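You operate a simulated robot arm through the tools that you are given. There is no shell and no other tool. Be economical: measure what you need, move in short steps, check, and stop when the job is done.

You run a simulated two-armed robot. Do the job below in one go: nothing can be reset, and whatever is moved stays where it is left.

## Task
Put one of the strap tabs from the top of the small plywood table on the grey cover.

The check looks at the end state, three seconds after you hand in, the way a careful person would. Anything else that was tipped, shoved, dropped, spilled or broken makes it a failure. Lids that push on must go on centred and level and be pressed home; caps that screw on are set level and turned clockwise until they are tight.

## Robot
Two 7-joint arms with two-finger parallel grippers on one trunk, on a base that drives. Base frame: it is fixed to the floor where the robot stands at the start and does not move with it; the origin is under the middle of the robot, x ahead of it, y to its left, z up. Readings come in m, degrees, newtons and seconds.
The left shoulder is at the start at [0.07, 0.163, 1.145], the right one opposite. With the tool pointing down near the work surface each hand reaches from about 0.38 to 0.88 m from the robot's upright axis, wherever it stands, measured 20 degrees to its own side. Payload 3.43 kg a hand.
Tool frame (each hand has its own): the origin (TCP) lies between the finger pads and is the grasp point; the fingertips stand 0.034 m ahead of it; z points along the fingers, y is the line along which they close. The gripper opens to 0.128 m. The fingers are 0.024 m wide and 0.012 m thick; the gripper's body (0.048 by 0.13 m) begins 0.096 m behind the TCP.
Orientation is told as [roll, pitch, yaw] about the base's x, y, z axes, in that order, counted from this pose: with the fingers straight down and closing along the base's y, the tool's x points along the base's -x, its y along +y and its z along -z.

## Interface
- The arms move only by the tool nudge_tool. It takes "left_plan", "right_plan" or both (then of equal length, played together; a hand with none holds still); each is one flat list of numbers, 7 for each row, row after row: the shift along the tool's x, y, z in m, then the turn, a rotation vector about the tool's x, y, z in degrees, then the closure, from 0 (fully open) to 1 (shut). In form: [x, y, z, wx, wy, wz, gripper, x, y, z, wx, wy, wz, gripper, ...]. A call has 1 to 12 rows; each row shifts and turns the commanded pose from where the row before left it, along the tool's axes as they then stand. Each row takes 0.2 s and may step no farther than 0.05 m and 8.6 degrees from the row before; otherwise, or with a gripper value out of range, the whole call is refused. A pose out of reach is approached as far as the arm can. The call stops where the force on the tool passes 40 N (or 10 N more than at its start, if that is more) or the arm is blocked; 0.2 s more then pass. The fingers move at their own pace (about 0.153 m/s each) and stop on an object; they squeeze with about 41 N. The grip force told is the motor's: it shows also when the fingers shut on nothing. Time passes only in rows, and 0.2 s behind the last, so rows that do not move let the fingers close. The reply holds the time, the measured pose of the TCP, the force on the tool along the base axes, the opening and the grip force, in the units named above and with some noise, and new pictures: "pictures" is both (left out), scene, wrist or none (wrist: the cameras of the hands that moved).
- Cameras (640 x 400 px; columns grow to the right, rows downward): "scene" is now at [0.1254, 0.007, 1.362]; the picture's right is [0.24, -0.97, 0.00], its down [-0.65, -0.16, -0.74] and it looks along [0.72, 0.18, -0.67] (base axes); focal length 283 px, centre (320, 200). "left" rides on the left gripper at [0.076, 0.011, -0.16] in its tool frame; the picture's right is [-0.15, 0.99, 0.00], its down [-0.88, -0.13, -0.46] and it looks along [-0.45, -0.07, 0.89] (tool axes); focal length 234 px, centre (320, 200). "right" rides on the right gripper at [0.076, -0.011, -0.16] in its tool frame; the picture's right is [0.15, 0.99, 0.00], its down [-0.88, 0.13, -0.46] and it looks along [-0.45, 0.07, 0.89] (tool axes); focal length 234 px, centre (320, 200). There is no depth. A picture from a camera that has moved, and an enlarged one, comes with that camera's place and axes in the base frame and with its lens. The place of the scene camera against the robot may be out by one fixed shift of up to 0.018 m in any direction.
- lift_body(by): slides the trunk up (or, below 0, down) by that many m; the arms and the scene camera ride with it, the base frame stays. It gives what a move gives, with no picture.
- steer(legs): drives the robot by 1 to 6 legs, each [ahead, left, turn to the left] in m, m and degrees, along the robot's own axes; the way and the turn of a leg run together, so that a leg with both is an arc; at most 1.5 m and 180 degrees a leg. The arms and the cameras ride along, it lands a little off, and it stops where it bumps. It gives what a move gives, and a new picture of the scene camera.
- turn_head(pan, tilt): turns the head with the scene camera to pan (to the left, within 86 degrees either way) and tilt (down, from -29 to 69), counted from straight ahead of the robot. It gives what a move gives, and a new picture of the scene camera.
- inspect(camera, box): a new picture of the part [left, top, right, bottom] of that camera's present view, enlarged. The clock stands still meanwhile.
- job_done(): hands the job in; it is judged then, once.

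Go step by step. Nothing tells you exact positions but the pictures and the camera data: compare them with the known pose of the tool, close in by small moves and look again before you grip or let go. The budget is 120 turns and 170 pictures, counting those below and the enlarged ones. Unless the task says otherwise, let go and move clear before handing in, and close with one line.

The tools are called after ">>>" by a JSON object that holds its "api" and its "payload". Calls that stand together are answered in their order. nudge_tool: Moves the arms, as the interface text tells. Its arguments: {"type":"object","properties":{"left_plan":{"type":"array"},"right_plan":{"type":"array"},"pictures":{"type":"string","enum":["both","scene","wrist","none"]}},"required":[]} The other tools are called the same way: lift_body (by) slides the trunk up or down; steer (legs) drives the base; turn_head (pan, tilt) turns the head that bears the scene camera; inspect (camera, box) takes an enlarged picture of a part of a camera's view; job_done () hands the job in.

At the start:

```text
clock: 0.0
left_ee_pos: [0.6259, 0.3583, 1.0828]
left_ee_rot: [0.0, 0.1, 0.0]
left_contact_force: [-0.4, -0.6, -0.3]
left_opening: 0.1278
left_grip_force: 0.1
right_ee_pos: [0.6864, -0.2151, 1.0986]
right_ee_rot: [-0.1, 0.0, 0.1]
right_contact_force: [0.1, 0.3, -0.7]
right_opening: 0.1279
right_grip_force: 0.1
trunk travel left (down, up): [-0.625, 0.315]
robot x, y, heading: [0.0028, 0.0037, -0.0]
head pan, tilt: [14.0, 42.3]
```

scene: 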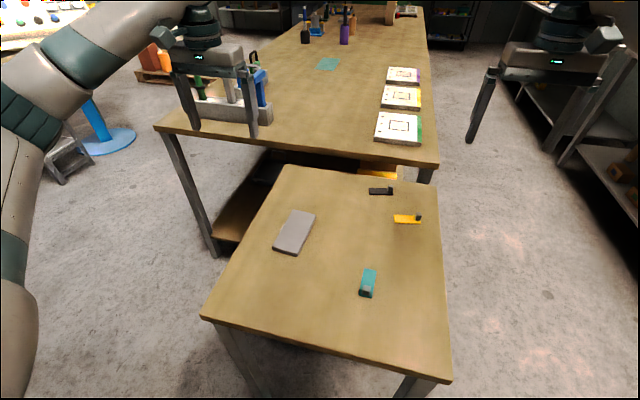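
right: 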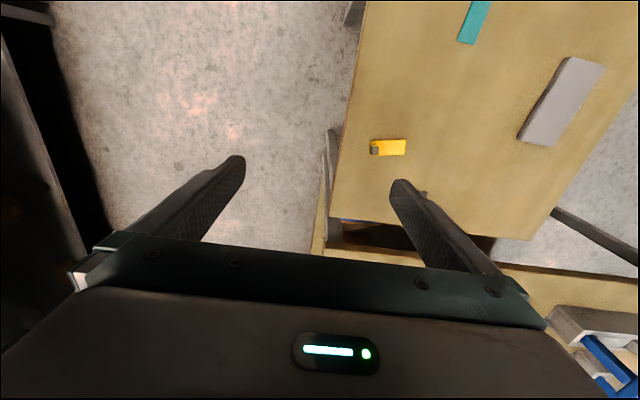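
left: 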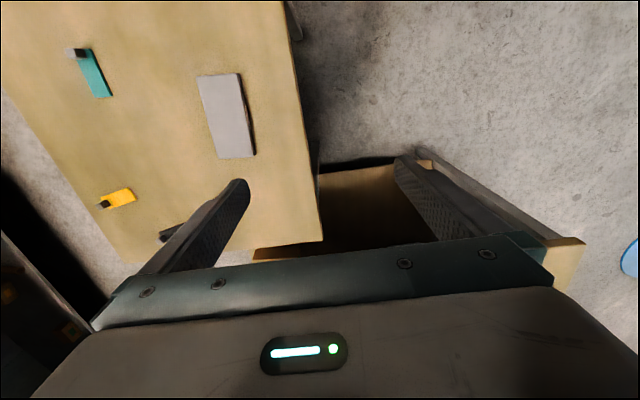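

The small table holds a grey cover and three strap tabs (black, yellow, teal). I'll look closer first.

>>> {"api": "inspect", "payload": {"camera": "scene", "box": [260, 170, 450, 310]}}

>>> {"api": "inspect", "payload": {"camera": "left", "box": [40, 20, 280, 260]}}

```text
2.86 times, centred on (355, 240) of scene
camera zoom: at [0.1254, 0.007, 1.362], right [0.24, -0.97, 0.0], down [-0.65, -0.16, -0.74], along [0.72, 0.18, -0.67], focal length 809 px, centre (220, 86)
```

zoom: 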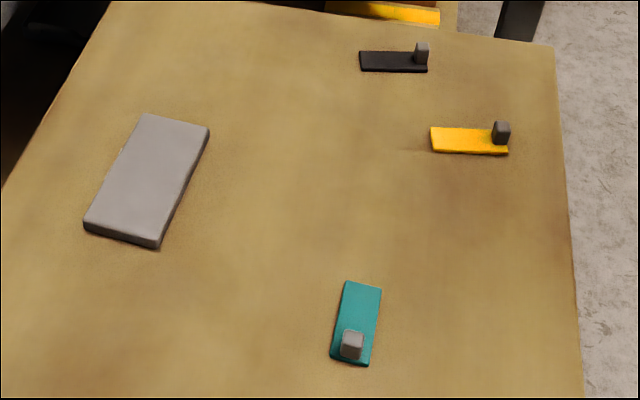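

```text
1.67 times, centred on (160, 140) of left
camera zoom: at [0.5497, 0.3707, 1.2405], right [0.15, 0.99, 0.0], down [0.88, -0.13, 0.46], along [0.45, -0.07, -0.89], focal length 390 px, centre (587, 300)
```

zoom: 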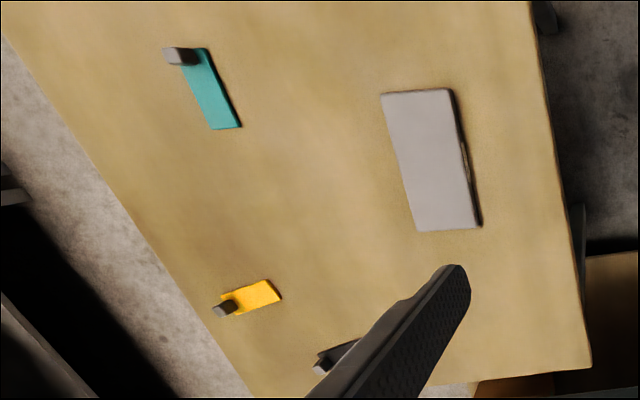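

The table top appears to be at z≈0.79, the cover centre near (0.58, 0.19), and the teal tab's block near (0.46, -0.005), with its strip running along +x like the cover. I'll bring the left hand above the teal tab.

>>> {"api": "nudge_tool", "payload": {"left_plan": [0.016, -0.036, 0.013, 0, 0, 0, 0.3, 0.016, -0.036, 0.013, 0, 0, 0, 0.3, 0.016, -0.036, 0.013, 0, 0, 0, 0.3, 0.016, -0.036, 0.013, 0, 0, 0, 0.3, 0.016, -0.036, 0.013, 0, 0, 0, 0.3, 0.016, -0.036, 0.013, 0, 0, 0, 0.5, 0.016, -0.036, 0.013, 0, 0, 0, 0.5, 0.016, -0.036, 0.013, 0, 0, 0, 0.5, 0.016, -0.036, 0.013, 0, 0, 0, 0.5, 0.016, -0.036, 0.013, 0, 0, 0, 0.5]}}

```text
clock: 2.2
left_ee_pos: [0.4667, -0.0034, 0.9513]
left_ee_rot: [0.0, 0.0, 0.1]
left_contact_force: [-0.3, 0.4, 0.2]
left_opening: 0.0642
left_grip_force: 0.1
right_ee_pos: [0.686, -0.2168, 1.098]
right_ee_rot: [0.0, 0.0, 0.0]
right_contact_force: [-0.1, -0.7, -0.1]
right_opening: 0.1279
right_grip_force: 0.1
trunk travel left (down, up): [-0.625, 0.315]
robot x, y, heading: [0.0001, -0.0016, -0.0]
head pan, tilt: [14.0, 42.3]
camera scene: at [0.1254, 0.0052, 1.362], right [0.24, -0.97, 0.0], down [-0.65, -0.16, -0.74], along [0.72, 0.18, -0.67], focal length 283 px, centre (320, 200)
camera left: at [0.3903, 0.0087, 1.1096], right [0.14, 0.99, 0.0], down [0.88, -0.13, 0.45], along [0.45, -0.07, -0.89], focal length 234 px, centre (320, 200)
```

scene: 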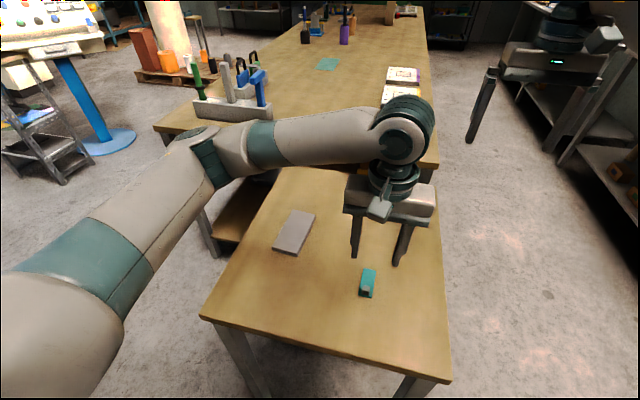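
left: 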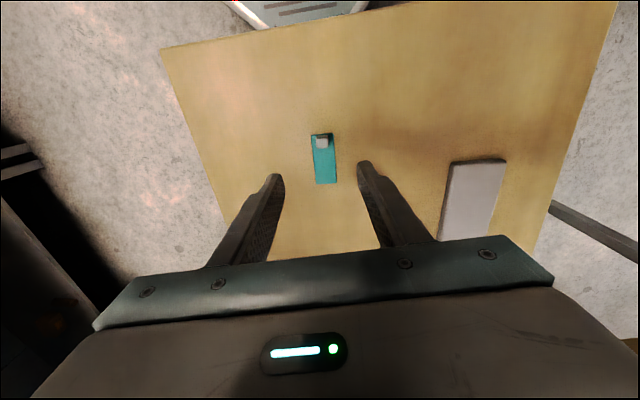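

>>> {"api": "inspect", "payload": {"camera": "left", "box": [280, 110, 376, 206]}}

>>> {"api": "inspect", "payload": {"camera": "left", "box": [420, 130, 540, 250]}}

>>> {"api": "inspect", "payload": {"camera": "scene", "box": [320, 250, 416, 310]}}

```text
4.17 times, centred on (328, 158) of left
camera zoom: at [0.3903, 0.0087, 1.1096], right [0.14, 0.99, 0.0], down [0.88, -0.13, 0.45], along [0.45, -0.07, -0.89], focal length 976 px, centre (287, 375)
```

zoom: 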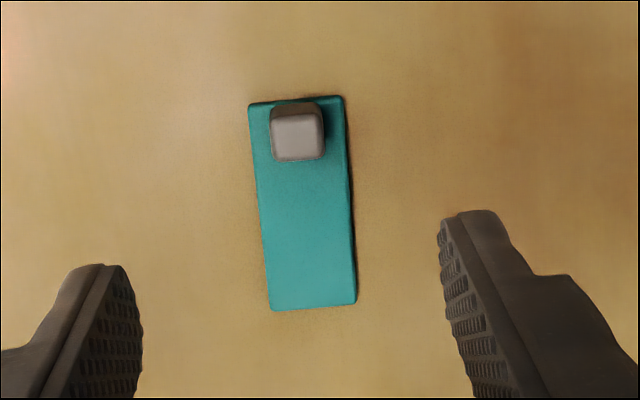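

```text
3.33 times, centred on (480, 190) of left
camera zoom: at [0.3903, 0.0087, 1.1096], right [0.14, 0.99, 0.0], down [0.88, -0.13, 0.45], along [0.45, -0.07, -0.89], focal length 781 px, centre (-213, 233)
```

zoom: 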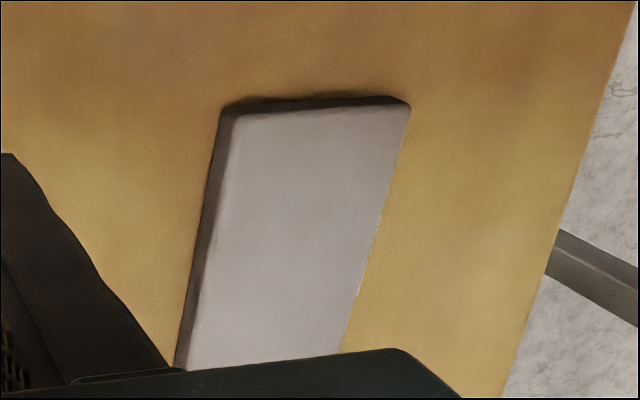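

```text
6.67 times, centred on (368, 280) of scene
camera zoom: at [0.1254, 0.0052, 1.362], right [0.24, -0.97, 0.0], down [-0.65, -0.16, -0.74], along [0.72, 0.18, -0.67], focal length 1887 px, centre (0, -333)
```

zoom: 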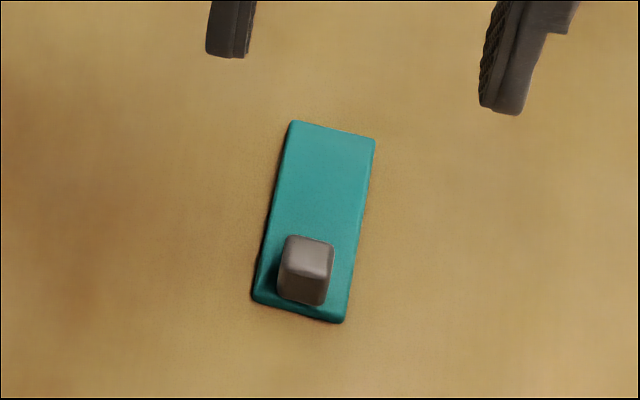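

Teal block sits at about (0.460, 0.001), roughly 16 mm wide, with the strip yawed about -4°. I'll align and lower to just above it, then look again.

>>> {"api": "nudge_tool", "payload": {"left_plan": [0.0067, 0.0044, 0.02, 0, 0, 0, 0.6, 0, 0, 0.03, 0, 0, 4, 0.6, 0, 0, 0.022, 0, 0, 0, 0.6, 0, 0, 0, 0, 0, 0, 0.6]}}

>>> {"api": "inspect", "payload": {"camera": "left", "box": [240, 90, 400, 190]}}

>>> {"api": "inspect", "payload": {"camera": "scene", "box": [320, 250, 416, 310]}}

```text
clock: 3.2
left_ee_pos: [0.4594, 0.0017, 0.8796]
left_ee_rot: [0.0, 0.0, -4.0]
left_contact_force: [-0.3, 0.0, -0.4]
left_opening: 0.0513
left_grip_force: 0.2
right_ee_pos: [0.6861, -0.2172, 1.099]
right_ee_rot: [0.0, 0.0, 0.0]
right_contact_force: [-0.1, 0.2, -0.1]
right_opening: 0.1279
right_grip_force: 0.1
trunk travel left (down, up): [-0.625, 0.315]
robot x, y, heading: [-0.0001, -0.002, -0.1]
head pan, tilt: [14.0, 42.3]
camera scene: at [0.1253, 0.0066, 1.362], right [0.24, -0.97, 0.0], down [-0.65, -0.16, -0.74], along [0.72, 0.18, -0.67], focal length 283 px, centre (320, 200)
camera left: at [0.384, 0.0197, 1.0385], right [0.21, 0.98, 0.0], down [0.87, -0.19, 0.46], along [0.44, -0.1, -0.89], focal length 234 px, centre (320, 200)
```

scene: 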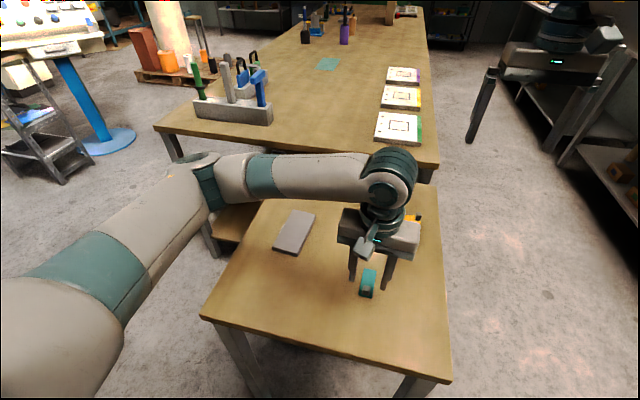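
left: 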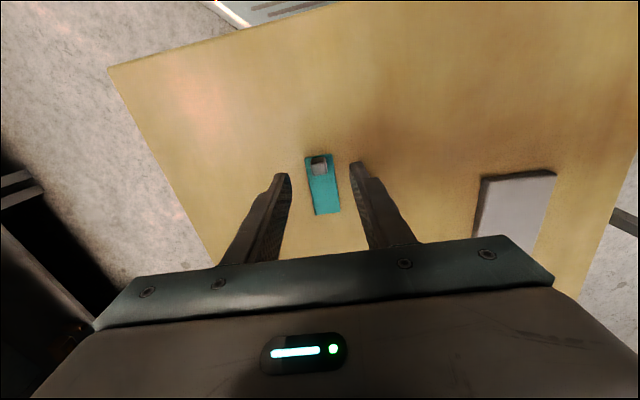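

```text
4.00 times, centred on (320, 140) of left
camera zoom: at [0.384, 0.0197, 1.0385], right [0.21, 0.98, 0.0], down [0.87, -0.19, 0.46], along [0.44, -0.1, -0.89], focal length 937 px, centre (320, 440)
```

zoom: 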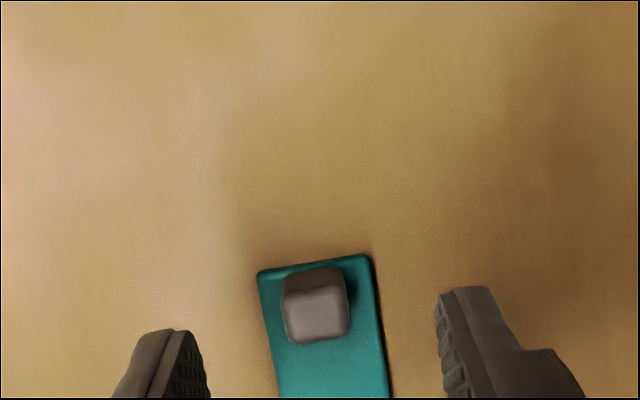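

```text
6.67 times, centred on (368, 280) of scene
camera zoom: at [0.1253, 0.0066, 1.362], right [0.24, -0.97, 0.0], down [-0.65, -0.16, -0.74], along [0.72, 0.18, -0.67], focal length 1887 px, centre (0, -333)
```

zoom: 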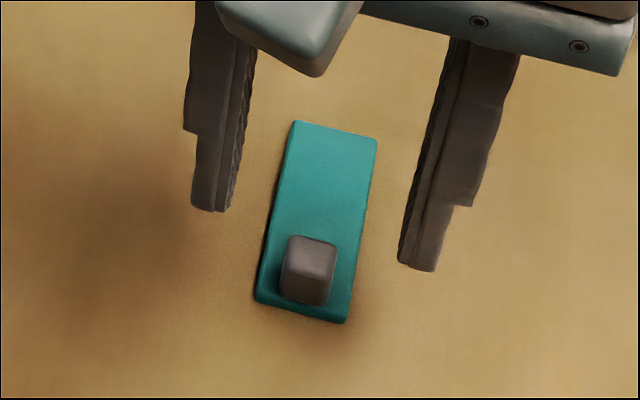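

Alignment is good and the block top is at z≈0.82. I'm lowering so the tips flank the block above the strip.

>>> {"api": "nudge_tool", "payload": {"left_plan": [0, 0, 0.015, 0, 0, 0, 0.7, 0, 0, 0.012, 0, 0, 0, 0.7, 0, 0, 0.006, 0, 0, 0, 0.7, 0, 0, 0, 0, 0, 0, 0.7], "pictures": "none"}}

>>> {"api": "inspect", "payload": {"camera": "left", "box": [256, 130, 384, 210]}}

>>> {"api": "inspect", "payload": {"camera": "scene", "box": [328, 255, 408, 305]}}

```text
clock: 4.2
left_ee_pos: [0.4594, 0.003, 0.8469]
left_ee_rot: [0.0, 0.0, -3.8]
left_contact_force: [0.4, 0.4, -0.4]
left_opening: 0.0385
left_grip_force: 0.1
right_ee_pos: [0.6865, -0.2163, 1.0987]
right_ee_rot: [0.0, 0.0, 0.0]
right_contact_force: [-0.9, -0.4, 1.1]
right_opening: 0.1281
right_grip_force: 0.0
trunk travel left (down, up): [-0.625, 0.315]
robot x, y, heading: [-0.001, 0.0009, -0.1]
head pan, tilt: [14.0, 42.3]
```

```text
5.00 times, centred on (320, 170) of left
camera zoom: at [0.3839, 0.0201, 1.0052], right [0.21, 0.98, 0.0], down [0.87, -0.19, 0.46], along [0.44, -0.1, -0.89], focal length 1171 px, centre (320, 350)
```

zoom: 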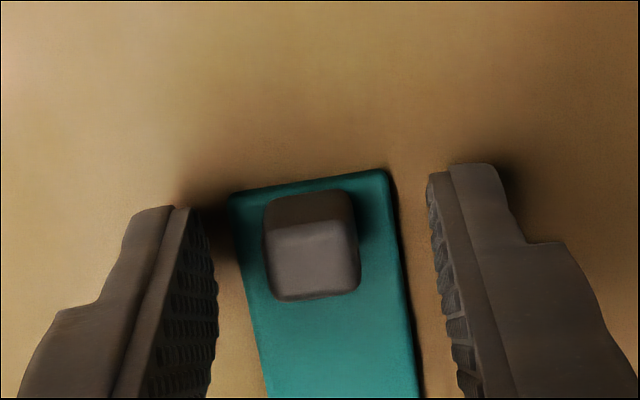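

```text
8.00 times, centred on (368, 280) of scene
camera zoom: at [0.1254, 0.0068, 1.362], right [0.24, -0.97, 0.0], down [-0.65, -0.16, -0.74], along [0.72, 0.18, -0.67], focal length 2264 px, centre (-64, -440)
```

zoom: 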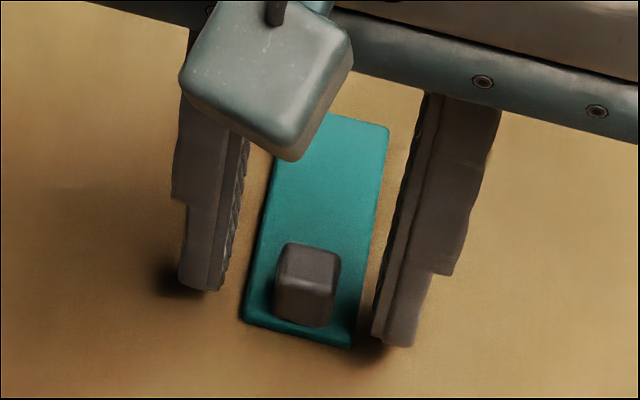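

Tips straddle the block just above the strip. I'm lowering 3 mm and closing.

>>> {"api": "nudge_tool", "payload": {"left_plan": [0, -0.001, 0.003, 0, 0, 0, 0.7, 0, 0, 0, 0, 0, 0, 0.8, 0, 0, 0, 0, 0, 0, 1, 0, 0, 0, 0, 0, 0, 1, 0, 0, 0, 0, 0, 0, 1], "pictures": "none"}}

>>> {"api": "inspect", "payload": {"camera": "left", "box": [256, 130, 384, 210]}}

>>> {"api": "inspect", "payload": {"camera": "scene", "box": [328, 255, 408, 305]}}

```text
clock: 5.4
left_ee_pos: [0.4585, 0.0022, 0.8452]
left_ee_rot: [0.0, 0.0, -4.0]
left_contact_force: [0.3, 0.2, -1.2]
left_opening: 0.0143
left_grip_force: 40.9
right_ee_pos: [0.6859, -0.2166, 1.0987]
right_ee_rot: [0.0, 0.0, 0.0]
right_contact_force: [-0.5, -0.1, 0.3]
right_opening: 0.1281
right_grip_force: 0.0
trunk travel left (down, up): [-0.625, 0.315]
robot x, y, heading: [0.0019, -0.0016, -0.0]
head pan, tilt: [14.0, 42.3]
```

```text
5.00 times, centred on (320, 170) of left
camera zoom: at [0.3837, 0.0191, 1.0027], right [0.21, 0.98, 0.0], down [0.87, -0.19, 0.46], along [0.44, -0.1, -0.89], focal length 1171 px, centre (320, 350)
```

zoom: 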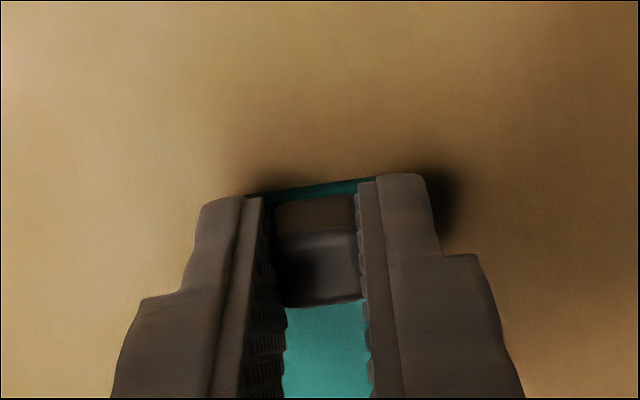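

```text
8.00 times, centred on (368, 280) of scene
camera zoom: at [0.1254, 0.0069, 1.362], right [0.24, -0.97, 0.0], down [-0.65, -0.16, -0.74], along [0.72, 0.18, -0.67], focal length 2264 px, centre (-64, -440)
```

zoom: 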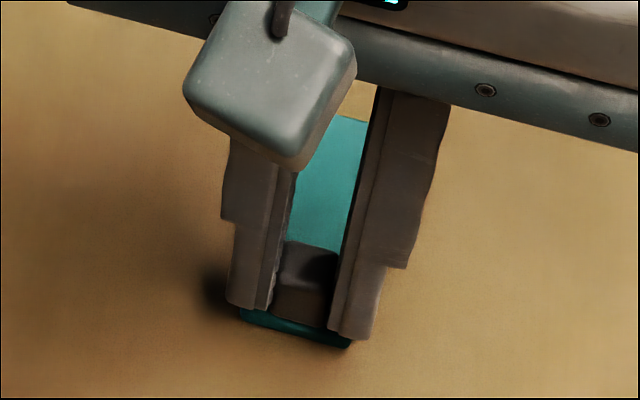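

The block is gripped (14 mm opening, 41 N). I'm lifting straight up to clear everything and checking the hold.

>>> {"api": "nudge_tool", "payload": {"left_plan": [0, 0, -0.01, 0, 0, 0, 1, 0, 0, -0.02, 0, 0, 0, 1, 0, 0, -0.03, 0, 0, 0, 1, 0, 0, -0.03, 0, 0, 0, 1, 0, 0, 0, 0, 0, 0, 1]}}

>>> {"api": "inspect", "payload": {"camera": "left", "box": [416, 100, 640, 240]}}

>>> {"api": "inspect", "payload": {"camera": "scene", "box": [260, 200, 420, 300]}}

```text
clock: 6.6
left_ee_pos: [0.4603, 0.0016, 0.9347]
left_ee_rot: [0.0, 0.1, -3.9]
left_contact_force: [-0.2, -0.7, -0.6]
left_opening: 0.0144
left_grip_force: 40.4
right_ee_pos: [0.6855, -0.2178, 1.0989]
right_ee_rot: [0.0, -0.1, 0.0]
right_contact_force: [0.0, 0.1, 0.1]
right_opening: 0.1282
right_grip_force: 0.1
trunk travel left (down, up): [-0.625, 0.315]
robot x, y, heading: [0.0035, 0.0021, 0.1]
head pan, tilt: [14.0, 42.3]
camera scene: at [0.1257, 0.007, 1.3619], right [0.24, -0.97, 0.0], down [-0.65, -0.16, -0.74], along [0.72, 0.18, -0.67], focal length 283 px, centre (320, 200)
camera left: at [0.3842, 0.0189, 1.0927], right [0.21, 0.98, 0.0], down [0.87, -0.19, 0.45], along [0.44, -0.1, -0.89], focal length 234 px, centre (320, 200)
```

scene: 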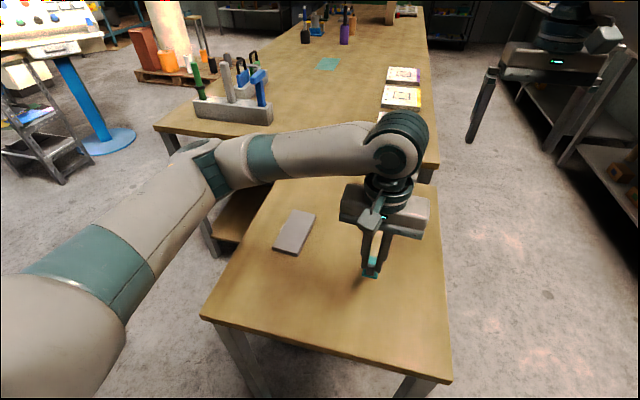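
left: 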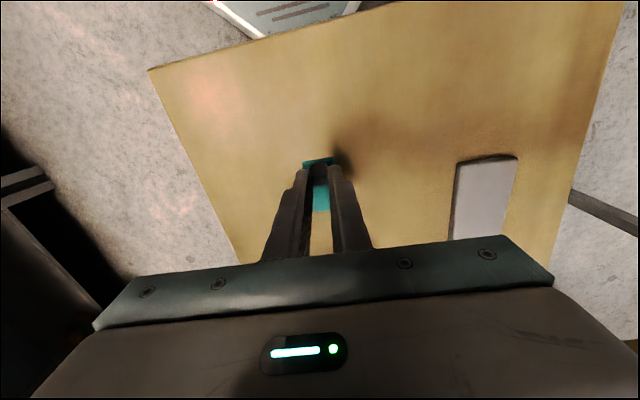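

```text
2.86 times, centred on (528, 170) of left
camera zoom: at [0.3842, 0.0189, 1.0927], right [0.21, 0.98, 0.0], down [0.87, -0.19, 0.45], along [0.44, -0.1, -0.89], focal length 669 px, centre (-274, 286)
```

zoom: 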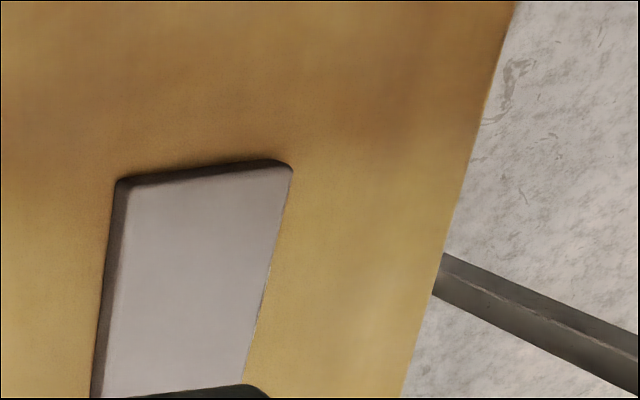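

```text
4.00 times, centred on (340, 250) of scene
camera zoom: at [0.1257, 0.007, 1.3619], right [0.24, -0.97, 0.0], down [-0.65, -0.16, -0.74], along [0.72, 0.18, -0.67], focal length 1132 px, centre (240, 0)
```

zoom: 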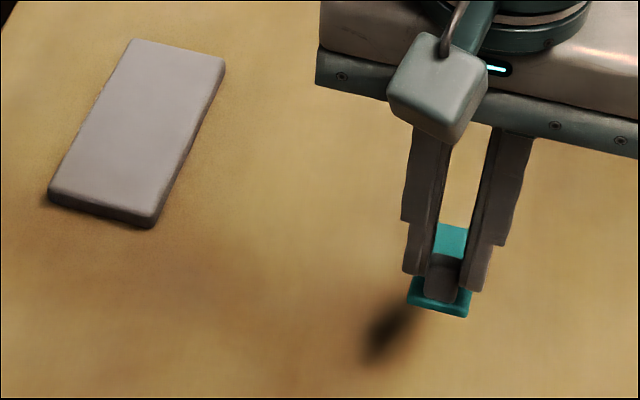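

The tab is held level. The cover centre works out at about (0.582, 0.198) with yaw ≈ -3.5°, so I'll carry the block over (0.556, 0.200).

>>> {"api": "nudge_tool", "payload": {"left_plan": [-0.01634, 0.04084, 0, 0, 0, 0, 1, -0.01634, 0.04084, 0, 0, 0, 0, 1, -0.01634, 0.04084, 0, 0, 0, 0, 1, -0.01634, 0.04084, 0, 0, 0, 0, 1, -0.01634, 0.04084, 0, 0, 0, 0, 1, 0, 0, 0.03, 0, 0, 0, 1, 0, 0, 0.02, 0, 0, 0, 1, 0, 0, 0, 0, 0, 0, 1]}}

>>> {"api": "inspect", "payload": {"camera": "left", "box": [220, 120, 420, 245]}}

>>> {"api": "inspect", "payload": {"camera": "scene", "box": [248, 190, 344, 260]}}

```text
clock: 8.4
left_ee_pos: [0.5535, 0.2004, 0.8868]
left_ee_rot: [-0.1, 0.0, -4.0]
left_contact_force: [-3.5, 1.1, 22.0]
left_opening: 0.0147
left_grip_force: 41.4
right_ee_pos: [0.6832, -0.217, 1.0994]
right_ee_rot: [0.0, 0.0, 0.0]
right_contact_force: [0.2, 0.3, -0.7]
right_opening: 0.1277
right_grip_force: 0.0
trunk travel left (down, up): [-0.625, 0.315]
robot x, y, heading: [0.0003, -0.0011, 0.0]
head pan, tilt: [14.0, 42.3]
camera scene: at [0.1232, 0.0063, 1.3625], right [0.24, -0.97, 0.0], down [-0.65, -0.16, -0.74], along [0.72, 0.18, -0.67], focal length 283 px, centre (320, 200)
camera left: at [0.4772, 0.2177, 1.0449], right [0.21, 0.98, 0.0], down [0.87, -0.19, 0.46], along [0.45, -0.1, -0.89], focal length 234 px, centre (320, 200)
```

scene: 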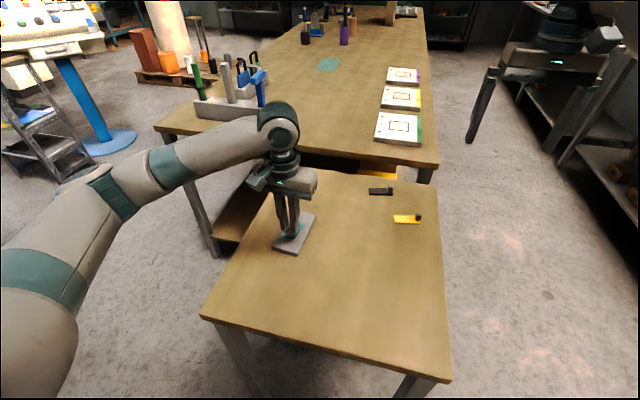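
left: 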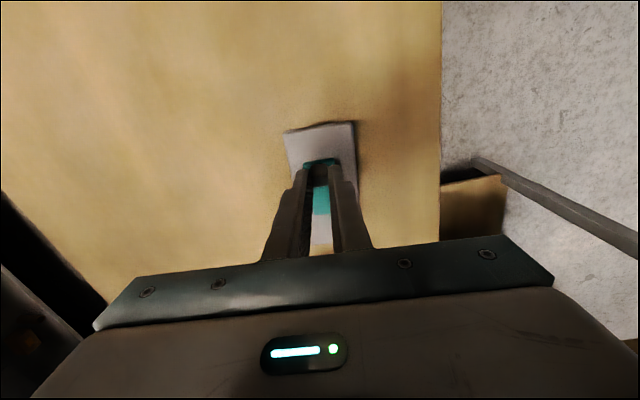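

```text
3.20 times, centred on (320, 182) of left
camera zoom: at [0.4772, 0.2177, 1.0449], right [0.21, 0.98, 0.0], down [0.87, -0.19, 0.46], along [0.45, -0.1, -0.89], focal length 749 px, centre (320, 256)
```

zoom: 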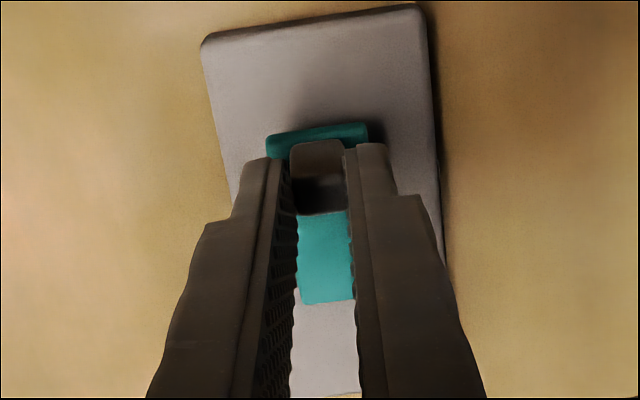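

```text
5.71 times, centred on (296, 225) of scene
camera zoom: at [0.1232, 0.0063, 1.3625], right [0.24, -0.97, 0.0], down [-0.65, -0.16, -0.74], along [0.72, 0.18, -0.67], focal length 1617 px, centre (457, 57)
```

zoom: 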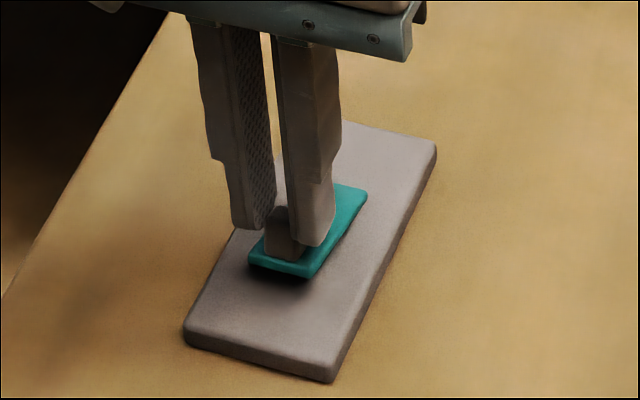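

A 22 N upward force showed up here, which is unexpected at this height. I'll take a still reading to see whether it is real.

>>> {"api": "nudge_tool", "payload": {"left_plan": [0, 0, 0, 0, 0, 0, 1], "pictures": "none"}}

>>> {"api": "inspect", "payload": {"camera": "scene", "box": [180, 90, 380, 260]}}

>>> {"api": "inspect", "payload": {"camera": "left", "box": [280, 120, 360, 170]}}

```text
clock: 8.8
left_ee_pos: [0.5529, 0.1996, 0.8862]
left_ee_rot: [0.0, 0.0, -3.9]
left_contact_force: [-1.7, 0.1, 20.6]
left_opening: 0.0146
left_grip_force: 41.2
right_ee_pos: [0.6838, -0.2165, 1.1005]
right_ee_rot: [0.1, -0.1, -0.1]
right_contact_force: [-0.2, 0.5, 0.4]
right_opening: 0.1279
right_grip_force: 0.1
trunk travel left (down, up): [-0.625, 0.315]
robot x, y, heading: [0.0014, 0.0002, -0.2]
head pan, tilt: [14.0, 42.3]
```

```text
2.35 times, centred on (280, 175) of scene
camera zoom: at [0.1229, 0.0063, 1.3623], right [0.24, -0.97, 0.0], down [-0.65, -0.16, -0.74], along [0.72, 0.18, -0.67], focal length 666 px, centre (414, 259)
```

zoom: 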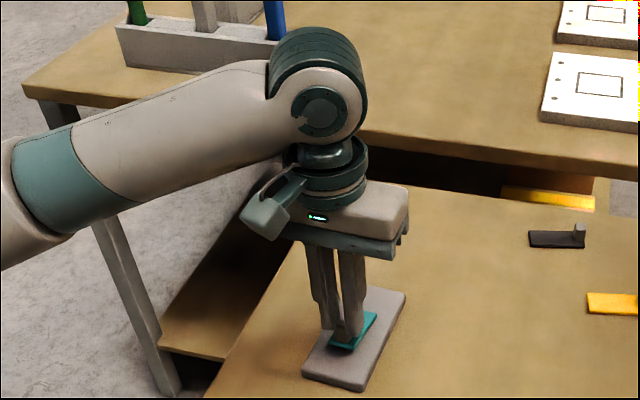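

```text
8.00 times, centred on (320, 145) of left
camera zoom: at [0.4771, 0.2175, 1.0444], right [0.21, 0.98, 0.0], down [0.87, -0.19, 0.46], along [0.45, -0.1, -0.89], focal length 1873 px, centre (320, 640)
```

zoom: 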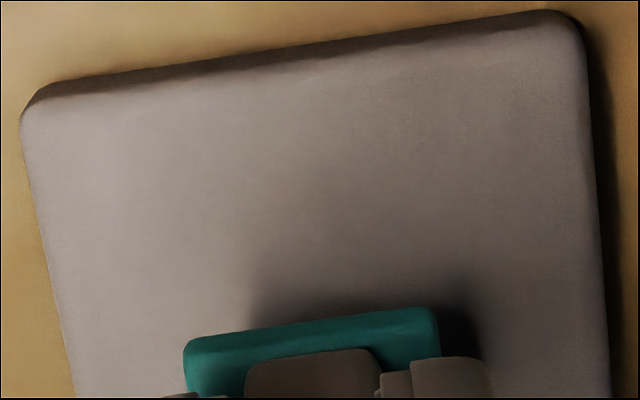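

The force is real, yet I estimate the tab is still above the cover. I'll look closely at the gap.

>>> {"api": "inspect", "payload": {"camera": "scene", "box": [272, 208, 328, 258]}}

>>> {"api": "inspect", "payload": {"camera": "right", "box": [440, 0, 640, 160]}}

```text
8.00 times, centred on (300, 233) of scene
camera zoom: at [0.1229, 0.0063, 1.3623], right [0.24, -0.97, 0.0], down [-0.65, -0.16, -0.74], along [0.72, 0.18, -0.67], focal length 2264 px, centre (480, -64)
```

zoom: 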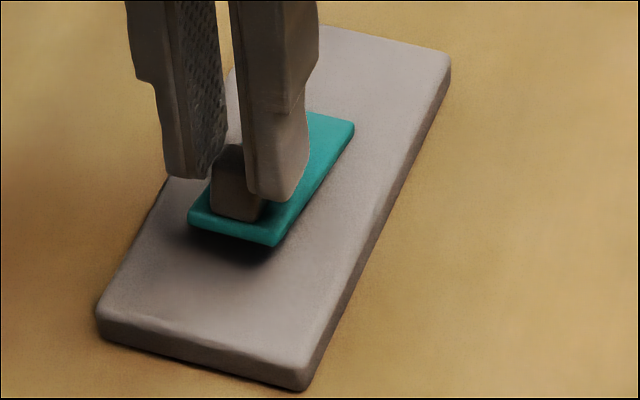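

```text
2.50 times, centred on (540, 80) of right
camera zoom: at [0.609, -0.2276, 1.2596], right [-0.15, 0.99, 0.0], down [0.88, 0.13, 0.46], along [0.45, 0.07, -0.89], focal length 585 px, centre (-230, 500)
```

zoom: 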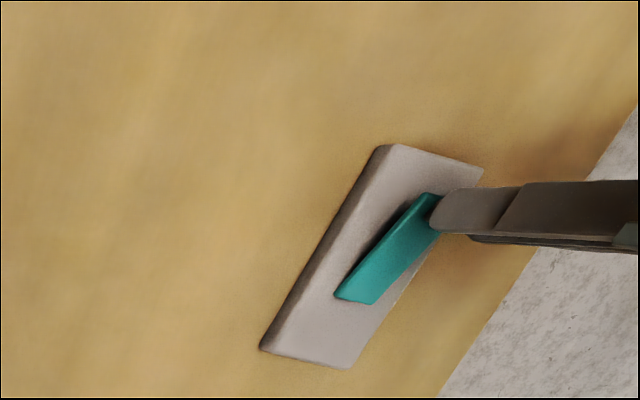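

The tab has pivoted in the grip: its far end hangs low and touches the cover while the near end is up by ~2.5 cm (about 25°). I'll lift off, then pitch the hand to level the tab before setting it down.

>>> {"api": "nudge_tool", "payload": {"left_plan": [0, 0, -0.02, 0, 0, 0, 1, 0, 0, -0.02, 0, 0, 0, 1, 0, 0, 0, 0, -8, 0, 1, 0, 0, 0, 0, -8, 0, 1, 0, 0, 0, 0, -8, 0, 1, 0, 0, 0, 0, 0, 0, 1], "pictures": "none"}}

>>> {"api": "inspect", "payload": {"camera": "scene", "box": [260, 190, 340, 260]}}

>>> {"api": "inspect", "payload": {"camera": "right", "box": [480, 0, 640, 120]}}

>>> {"api": "inspect", "payload": {"camera": "left", "box": [220, 100, 420, 245]}}

```text
clock: 10.2
left_ee_pos: [0.5549, 0.2002, 0.9251]
left_ee_rot: [0.0, -24.0, -3.9]
left_contact_force: [-0.6, -0.5, 0.0]
left_opening: 0.0143
left_grip_force: 40.9
right_ee_pos: [0.6864, -0.2169, 1.097]
right_ee_rot: [0.0, 0.0, 0.0]
right_contact_force: [0.2, -0.7, 0.2]
right_opening: 0.1278
right_grip_force: 0.2
trunk travel left (down, up): [-0.625, 0.315]
robot x, y, heading: [0.0027, -0.0017, -0.2]
head pan, tilt: [14.0, 42.3]
```

```text
5.71 times, centred on (300, 225) of scene
camera zoom: at [0.1257, 0.0067, 1.362], right [0.24, -0.97, 0.0], down [-0.65, -0.16, -0.74], along [0.72, 0.18, -0.67], focal length 1617 px, centre (434, 57)
```

zoom: 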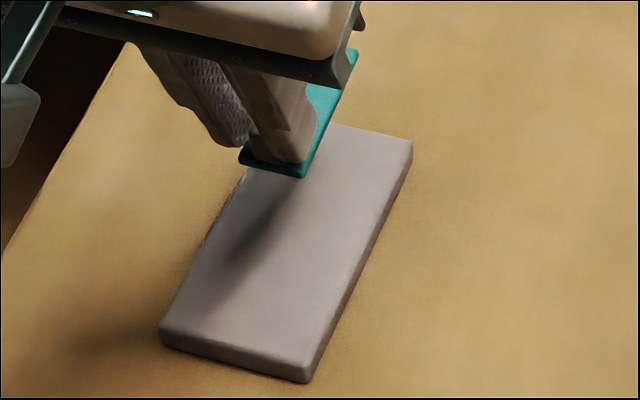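

```text
3.33 times, centred on (560, 60) of right
camera zoom: at [0.6116, -0.2273, 1.2583], right [-0.15, 0.99, 0.0], down [0.88, 0.13, 0.46], along [0.45, 0.07, -0.89], focal length 781 px, centre (-480, 667)
```

zoom: 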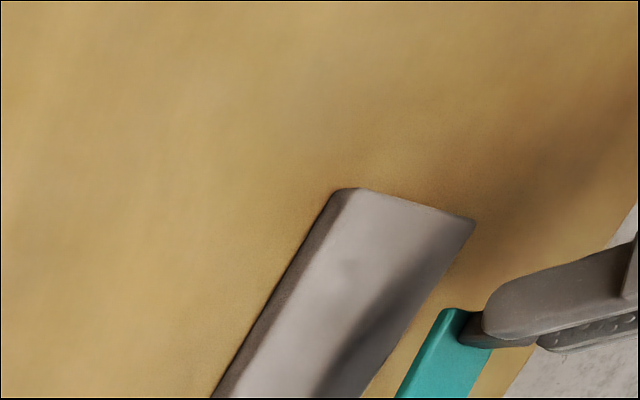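

```text
2.76 times, centred on (320, 172) of left
camera zoom: at [0.421, 0.2211, 1.0376], right [0.2, 0.98, 0.06], down [0.61, -0.17, 0.77], along [0.77, -0.12, -0.63], focal length 646 px, centre (320, 276)
```

zoom: 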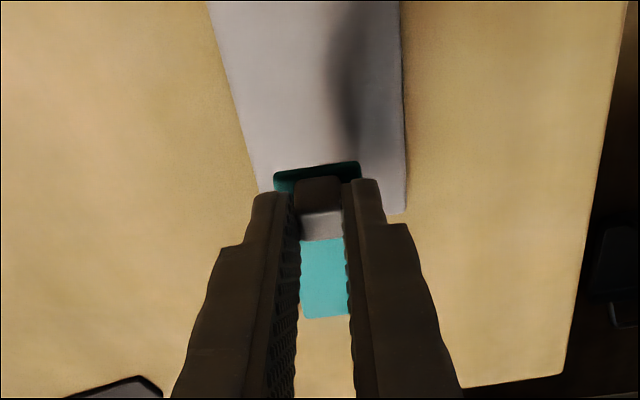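

Now the tab is slightly nose-up (~8°), so I'll take back 8° and lower most of the way, shifting about 9 mm back toward the cover centre.

>>> {"api": "nudge_tool", "payload": {"left_plan": [0, 0, 0, 0, 8, 0, 1, 0.0114, 0, 0.0228, 0, 0, 0, 1, 0.0114, 0, 0.0227, 0, 0, 0, 1, 0, 0, 0, 0, 0, 0, 1], "pictures": "none"}}

>>> {"api": "inspect", "payload": {"camera": "scene", "box": [260, 195, 340, 265]}}

>>> {"api": "inspect", "payload": {"camera": "right", "box": [500, 20, 640, 160]}}

>>> {"api": "inspect", "payload": {"camera": "left", "box": [220, 100, 420, 245]}}

```text
clock: 11.2
left_ee_pos: [0.5467, 0.2007, 0.8741]
left_ee_rot: [0.0, -16.0, -3.9]
left_contact_force: [0.0, 0.2, -0.7]
left_opening: 0.0145
left_grip_force: 41.0
right_ee_pos: [0.6861, -0.2158, 1.0981]
right_ee_rot: [0.0, -0.1, 0.0]
right_contact_force: [1.1, 0.2, 0.0]
right_opening: 0.1282
right_grip_force: 0.1
trunk travel left (down, up): [-0.625, 0.315]
robot x, y, heading: [-0.0004, -0.0006, 0.1]
head pan, tilt: [14.0, 42.3]
```

```text
5.71 times, centred on (300, 230) of scene
camera zoom: at [0.1254, 0.0067, 1.362], right [0.24, -0.97, 0.0], down [-0.65, -0.16, -0.74], along [0.72, 0.18, -0.67], focal length 1617 px, centre (434, 29)
```

zoom: 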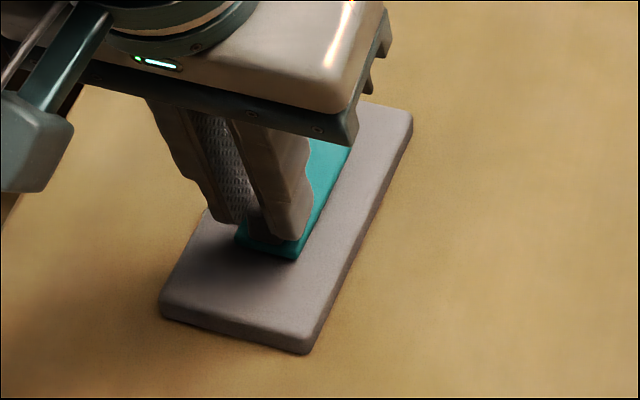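

```text
2.86 times, centred on (570, 90) of right
camera zoom: at [0.6113, -0.2273, 1.2584], right [-0.15, 0.99, 0.0], down [0.88, 0.13, 0.46], along [0.45, 0.07, -0.89], focal length 669 px, centre (-394, 514)
```

zoom: 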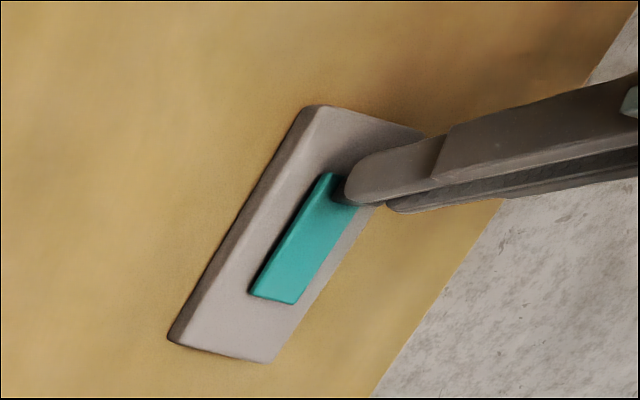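

```text
2.76 times, centred on (320, 172) of left
camera zoom: at [0.4291, 0.2203, 1.0052], right [0.21, 0.98, 0.04], down [0.71, -0.18, 0.68], along [0.67, -0.11, -0.73], focal length 646 px, centre (320, 276)
```

zoom: 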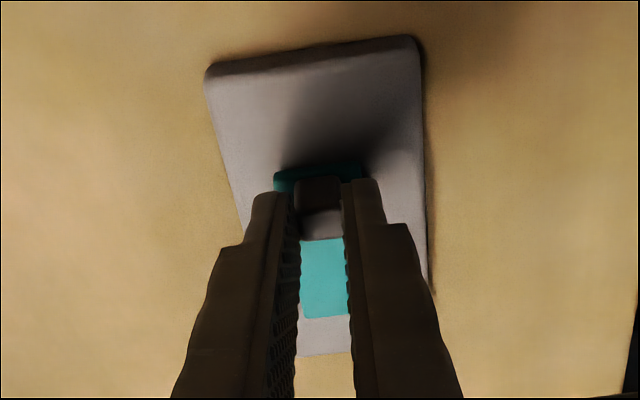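

The tab now looks nearly parallel to the cover and is over it. I'm lowering in small steps until contact.

>>> {"api": "nudge_tool", "payload": {"left_plan": [0.0011, 0, 0.0038, 0, 0, 0, 1, 0.0011, 0, 0.0038, 0, 0, 0, 1, 0.0008, 0, 0.0029, 0, 0, 0, 1], "pictures": "none"}}

>>> {"api": "inspect", "payload": {"camera": "right", "box": [520, 40, 620, 140]}}

```text
clock: 12.0
left_ee_pos: [0.5448, 0.2002, 0.8688]
left_ee_rot: [-0.1, -16.6, -4.0]
left_contact_force: [-0.2, 2.2, 34.0]
left_opening: 0.0144
left_grip_force: 41.1
right_ee_pos: [0.6838, -0.216, 1.1004]
right_ee_rot: [0.0, -0.1, 0.0]
right_contact_force: [0.7, -0.5, 0.5]
right_opening: 0.1278
right_grip_force: 0.0
trunk travel left (down, up): [-0.625, 0.315]
robot x, y, heading: [0.0001, -0.0006, -0.3]
head pan, tilt: [14.0, 42.3]
```

```text
4.00 times, centred on (570, 90) of right
camera zoom: at [0.6083, -0.2278, 1.2605], right [-0.15, 0.99, 0.0], down [0.88, 0.13, 0.46], along [0.45, 0.07, -0.89], focal length 937 px, centre (-680, 640)
```

zoom: 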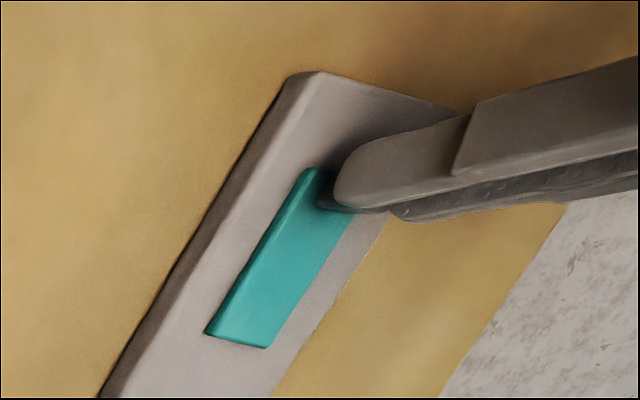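

It's in contact. I'm easing off slightly and checking the near-end gap before letting go.

>>> {"api": "nudge_tool", "payload": {"left_plan": [-0.0006, 0, -0.002, 0, 0, 0, 1, 0, 0, 0, 0, 0, 0, 1], "pictures": "none"}}

>>> {"api": "inspect", "payload": {"camera": "scene", "box": [270, 215, 330, 260]}}

>>> {"api": "inspect", "payload": {"camera": "left", "box": [270, 100, 370, 170]}}

```text
clock: 12.6
left_ee_pos: [0.5445, 0.1996, 0.8692]
left_ee_rot: [0.0, -16.2, -3.8]
left_contact_force: [6.0, 2.5, 37.2]
left_opening: 0.0142
left_grip_force: 41.0
right_ee_pos: [0.6836, -0.2171, 1.1004]
right_ee_rot: [0.1, -0.2, 0.0]
right_contact_force: [-0.1, 0.1, 0.1]
right_opening: 0.1281
right_grip_force: 0.0
trunk travel left (down, up): [-0.625, 0.315]
robot x, y, heading: [-0.0017, 0.0, -0.1]
head pan, tilt: [14.0, 42.3]
```

```text
8.89 times, centred on (300, 238) of scene
camera zoom: at [0.1226, 0.0059, 1.3625], right [0.24, -0.97, 0.0], down [-0.65, -0.16, -0.74], along [0.72, 0.18, -0.67], focal length 2516 px, centre (498, -133)
```

zoom: 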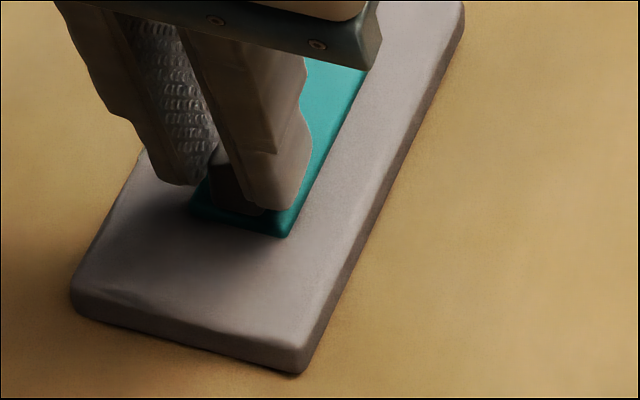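

```text
5.71 times, centred on (320, 135) of left
camera zoom: at [0.4276, 0.22, 0.9989], right [0.21, 0.98, 0.04], down [0.71, -0.18, 0.68], along [0.68, -0.11, -0.73], focal length 1338 px, centre (320, 571)
```

zoom: 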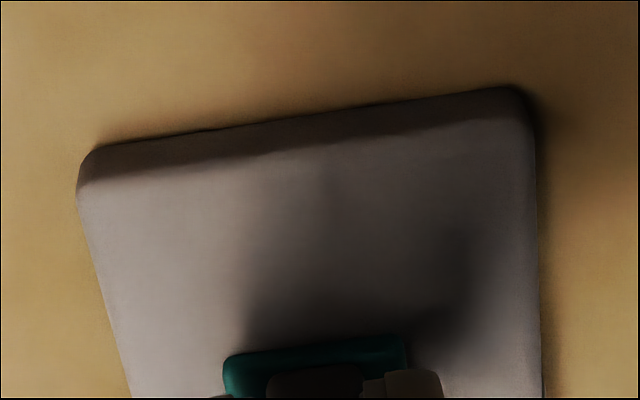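

>>> {"api": "nudge_tool", "payload": {"left_plan": [-0.0006, 0, -0.002, 0, 0, 0, 1, -0.0003, 0, -0.001, 0, 0, 0, 1, 0, 0, 0, 0, 0, 0, 1], "pictures": "none"}}

>>> {"api": "inspect", "payload": {"camera": "right", "box": [540, 60, 600, 120]}}

```text
clock: 13.4
left_ee_pos: [0.5449, 0.1995, 0.8692]
left_ee_rot: [-0.1, -15.9, -4.0]
left_contact_force: [3.3, -0.6, 16.3]
left_opening: 0.0143
left_grip_force: 41.3
right_ee_pos: [0.6857, -0.2161, 1.0988]
right_ee_rot: [0.0, 0.0, 0.0]
right_contact_force: [-0.2, -1.2, -0.2]
right_opening: 0.1279
right_grip_force: 0.0
trunk travel left (down, up): [-0.625, 0.315]
robot x, y, heading: [-0.0038, -0.001, -0.0]
head pan, tilt: [14.0, 42.3]
```

```text
6.67 times, centred on (570, 90) of right
camera zoom: at [0.61, -0.2278, 1.2589], right [-0.15, 0.99, 0.0], down [0.88, 0.13, 0.46], along [0.45, 0.07, -0.89], focal length 1561 px, centre (-1347, 933)
```

zoom: 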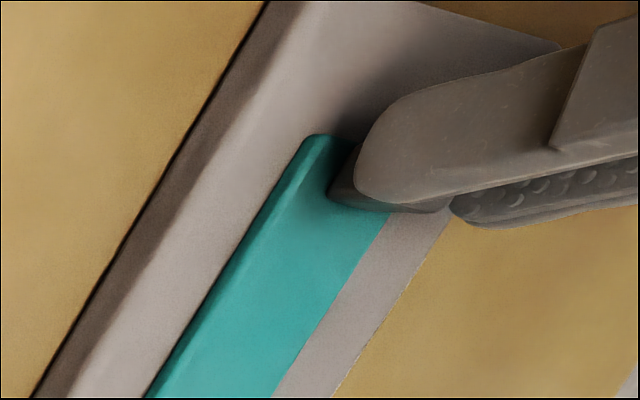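

The tab's edge runs flush along the cover. I'm taking off the remaining press, opening gently, then backing up along the fingers.

>>> {"api": "nudge_tool", "payload": {"left_plan": [-0.0004, 0, -0.0015, 0, 0, 0, 1, 0, 0, 0, 0, 0, 0, 0.85, 0, 0, 0, 0, 0, 0, 0.75, 0, 0, 0, 0, 0, 0, 0.65, 0, 0, 0, 0, 0, 0, 0.65, 0, 0, -0.02, 0, 0, 0, 0.65, 0, 0, -0.03, 0, 0, 0, 0.65, 0, 0, -0.05, 0, 0, 0, 0.65, 0, 0, -0.05, 0, 0, 0, 0.65]}}

>>> {"api": "inspect", "payload": {"camera": "scene", "box": [260, 195, 340, 265]}}

>>> {"api": "inspect", "payload": {"camera": "right", "box": [500, 20, 640, 160]}}

```text
clock: 15.4
left_ee_pos: [0.5027, 0.2033, 1.0138]
left_ee_rot: [0.0, -16.0, -3.9]
left_contact_force: [-0.2, 0.1, 0.1]
left_opening: 0.0446
left_grip_force: 0.0
right_ee_pos: [0.6857, -0.2168, 1.0992]
right_ee_rot: [0.1, 0.0, 0.0]
right_contact_force: [-0.3, -0.3, 0.1]
right_opening: 0.128
right_grip_force: 0.1
trunk travel left (down, up): [-0.625, 0.315]
robot x, y, heading: [0.0023, 0.0025, 0.1]
head pan, tilt: [14.0, 42.3]
camera scene: at [0.1244, 0.0064, 1.362], right [0.24, -0.97, 0.0], down [-0.65, -0.16, -0.74], along [0.72, 0.18, -0.67], focal length 283 px, centre (320, 200)
camera left: at [0.3861, 0.2239, 1.1459], right [0.21, 0.98, 0.04], down [0.71, -0.18, 0.68], along [0.67, -0.11, -0.73], focal length 234 px, centre (320, 200)
```

scene: 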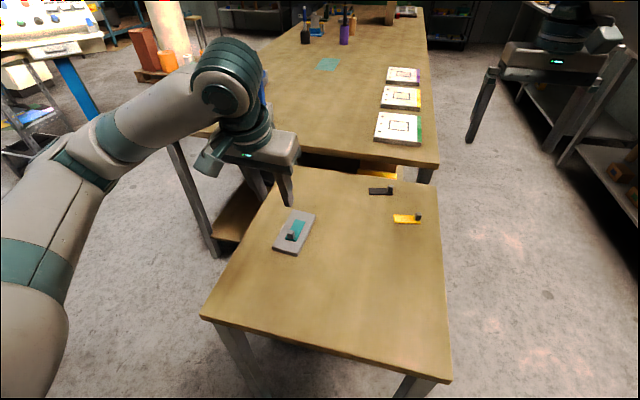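
left: 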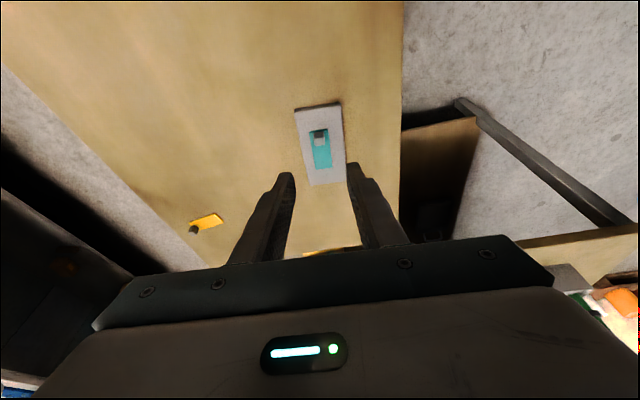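

```text
5.71 times, centred on (300, 230) of scene
camera zoom: at [0.1244, 0.0064, 1.362], right [0.24, -0.97, 0.0], down [-0.65, -0.16, -0.74], along [0.72, 0.18, -0.67], focal length 1617 px, centre (434, 29)
```

zoom: 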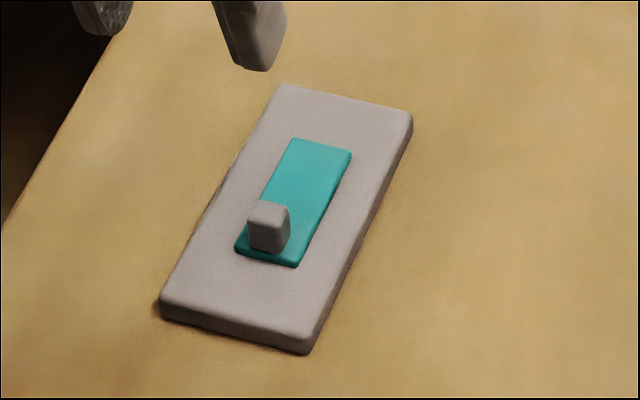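

```text
2.86 times, centred on (570, 90) of right
camera zoom: at [0.6103, -0.2277, 1.2588], right [-0.15, 0.99, 0.0], down [0.88, 0.13, 0.46], along [0.45, 0.07, -0.89], focal length 669 px, centre (-394, 514)
```

zoom: 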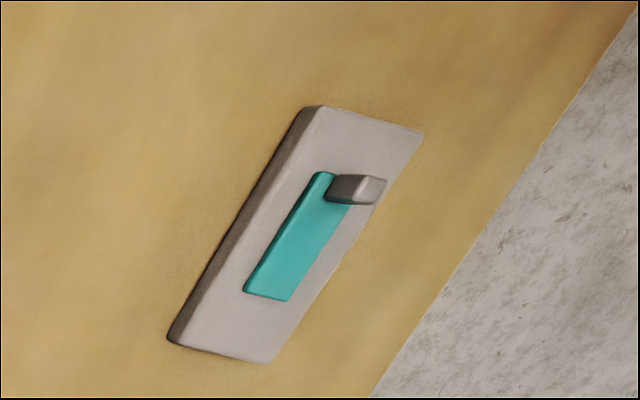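

The teal tab lies flat and centred on the grey cover. The cover hasn't shifted, nothing else was touched, and the hand is clear, so I'm handing in.

>>> {"api": "job_done", "payload": {}}

```text
The job is handed in.
```

The teal strap tab is lying flat and centred on the grey cover, nothing else was disturbed, and the job is handed in.
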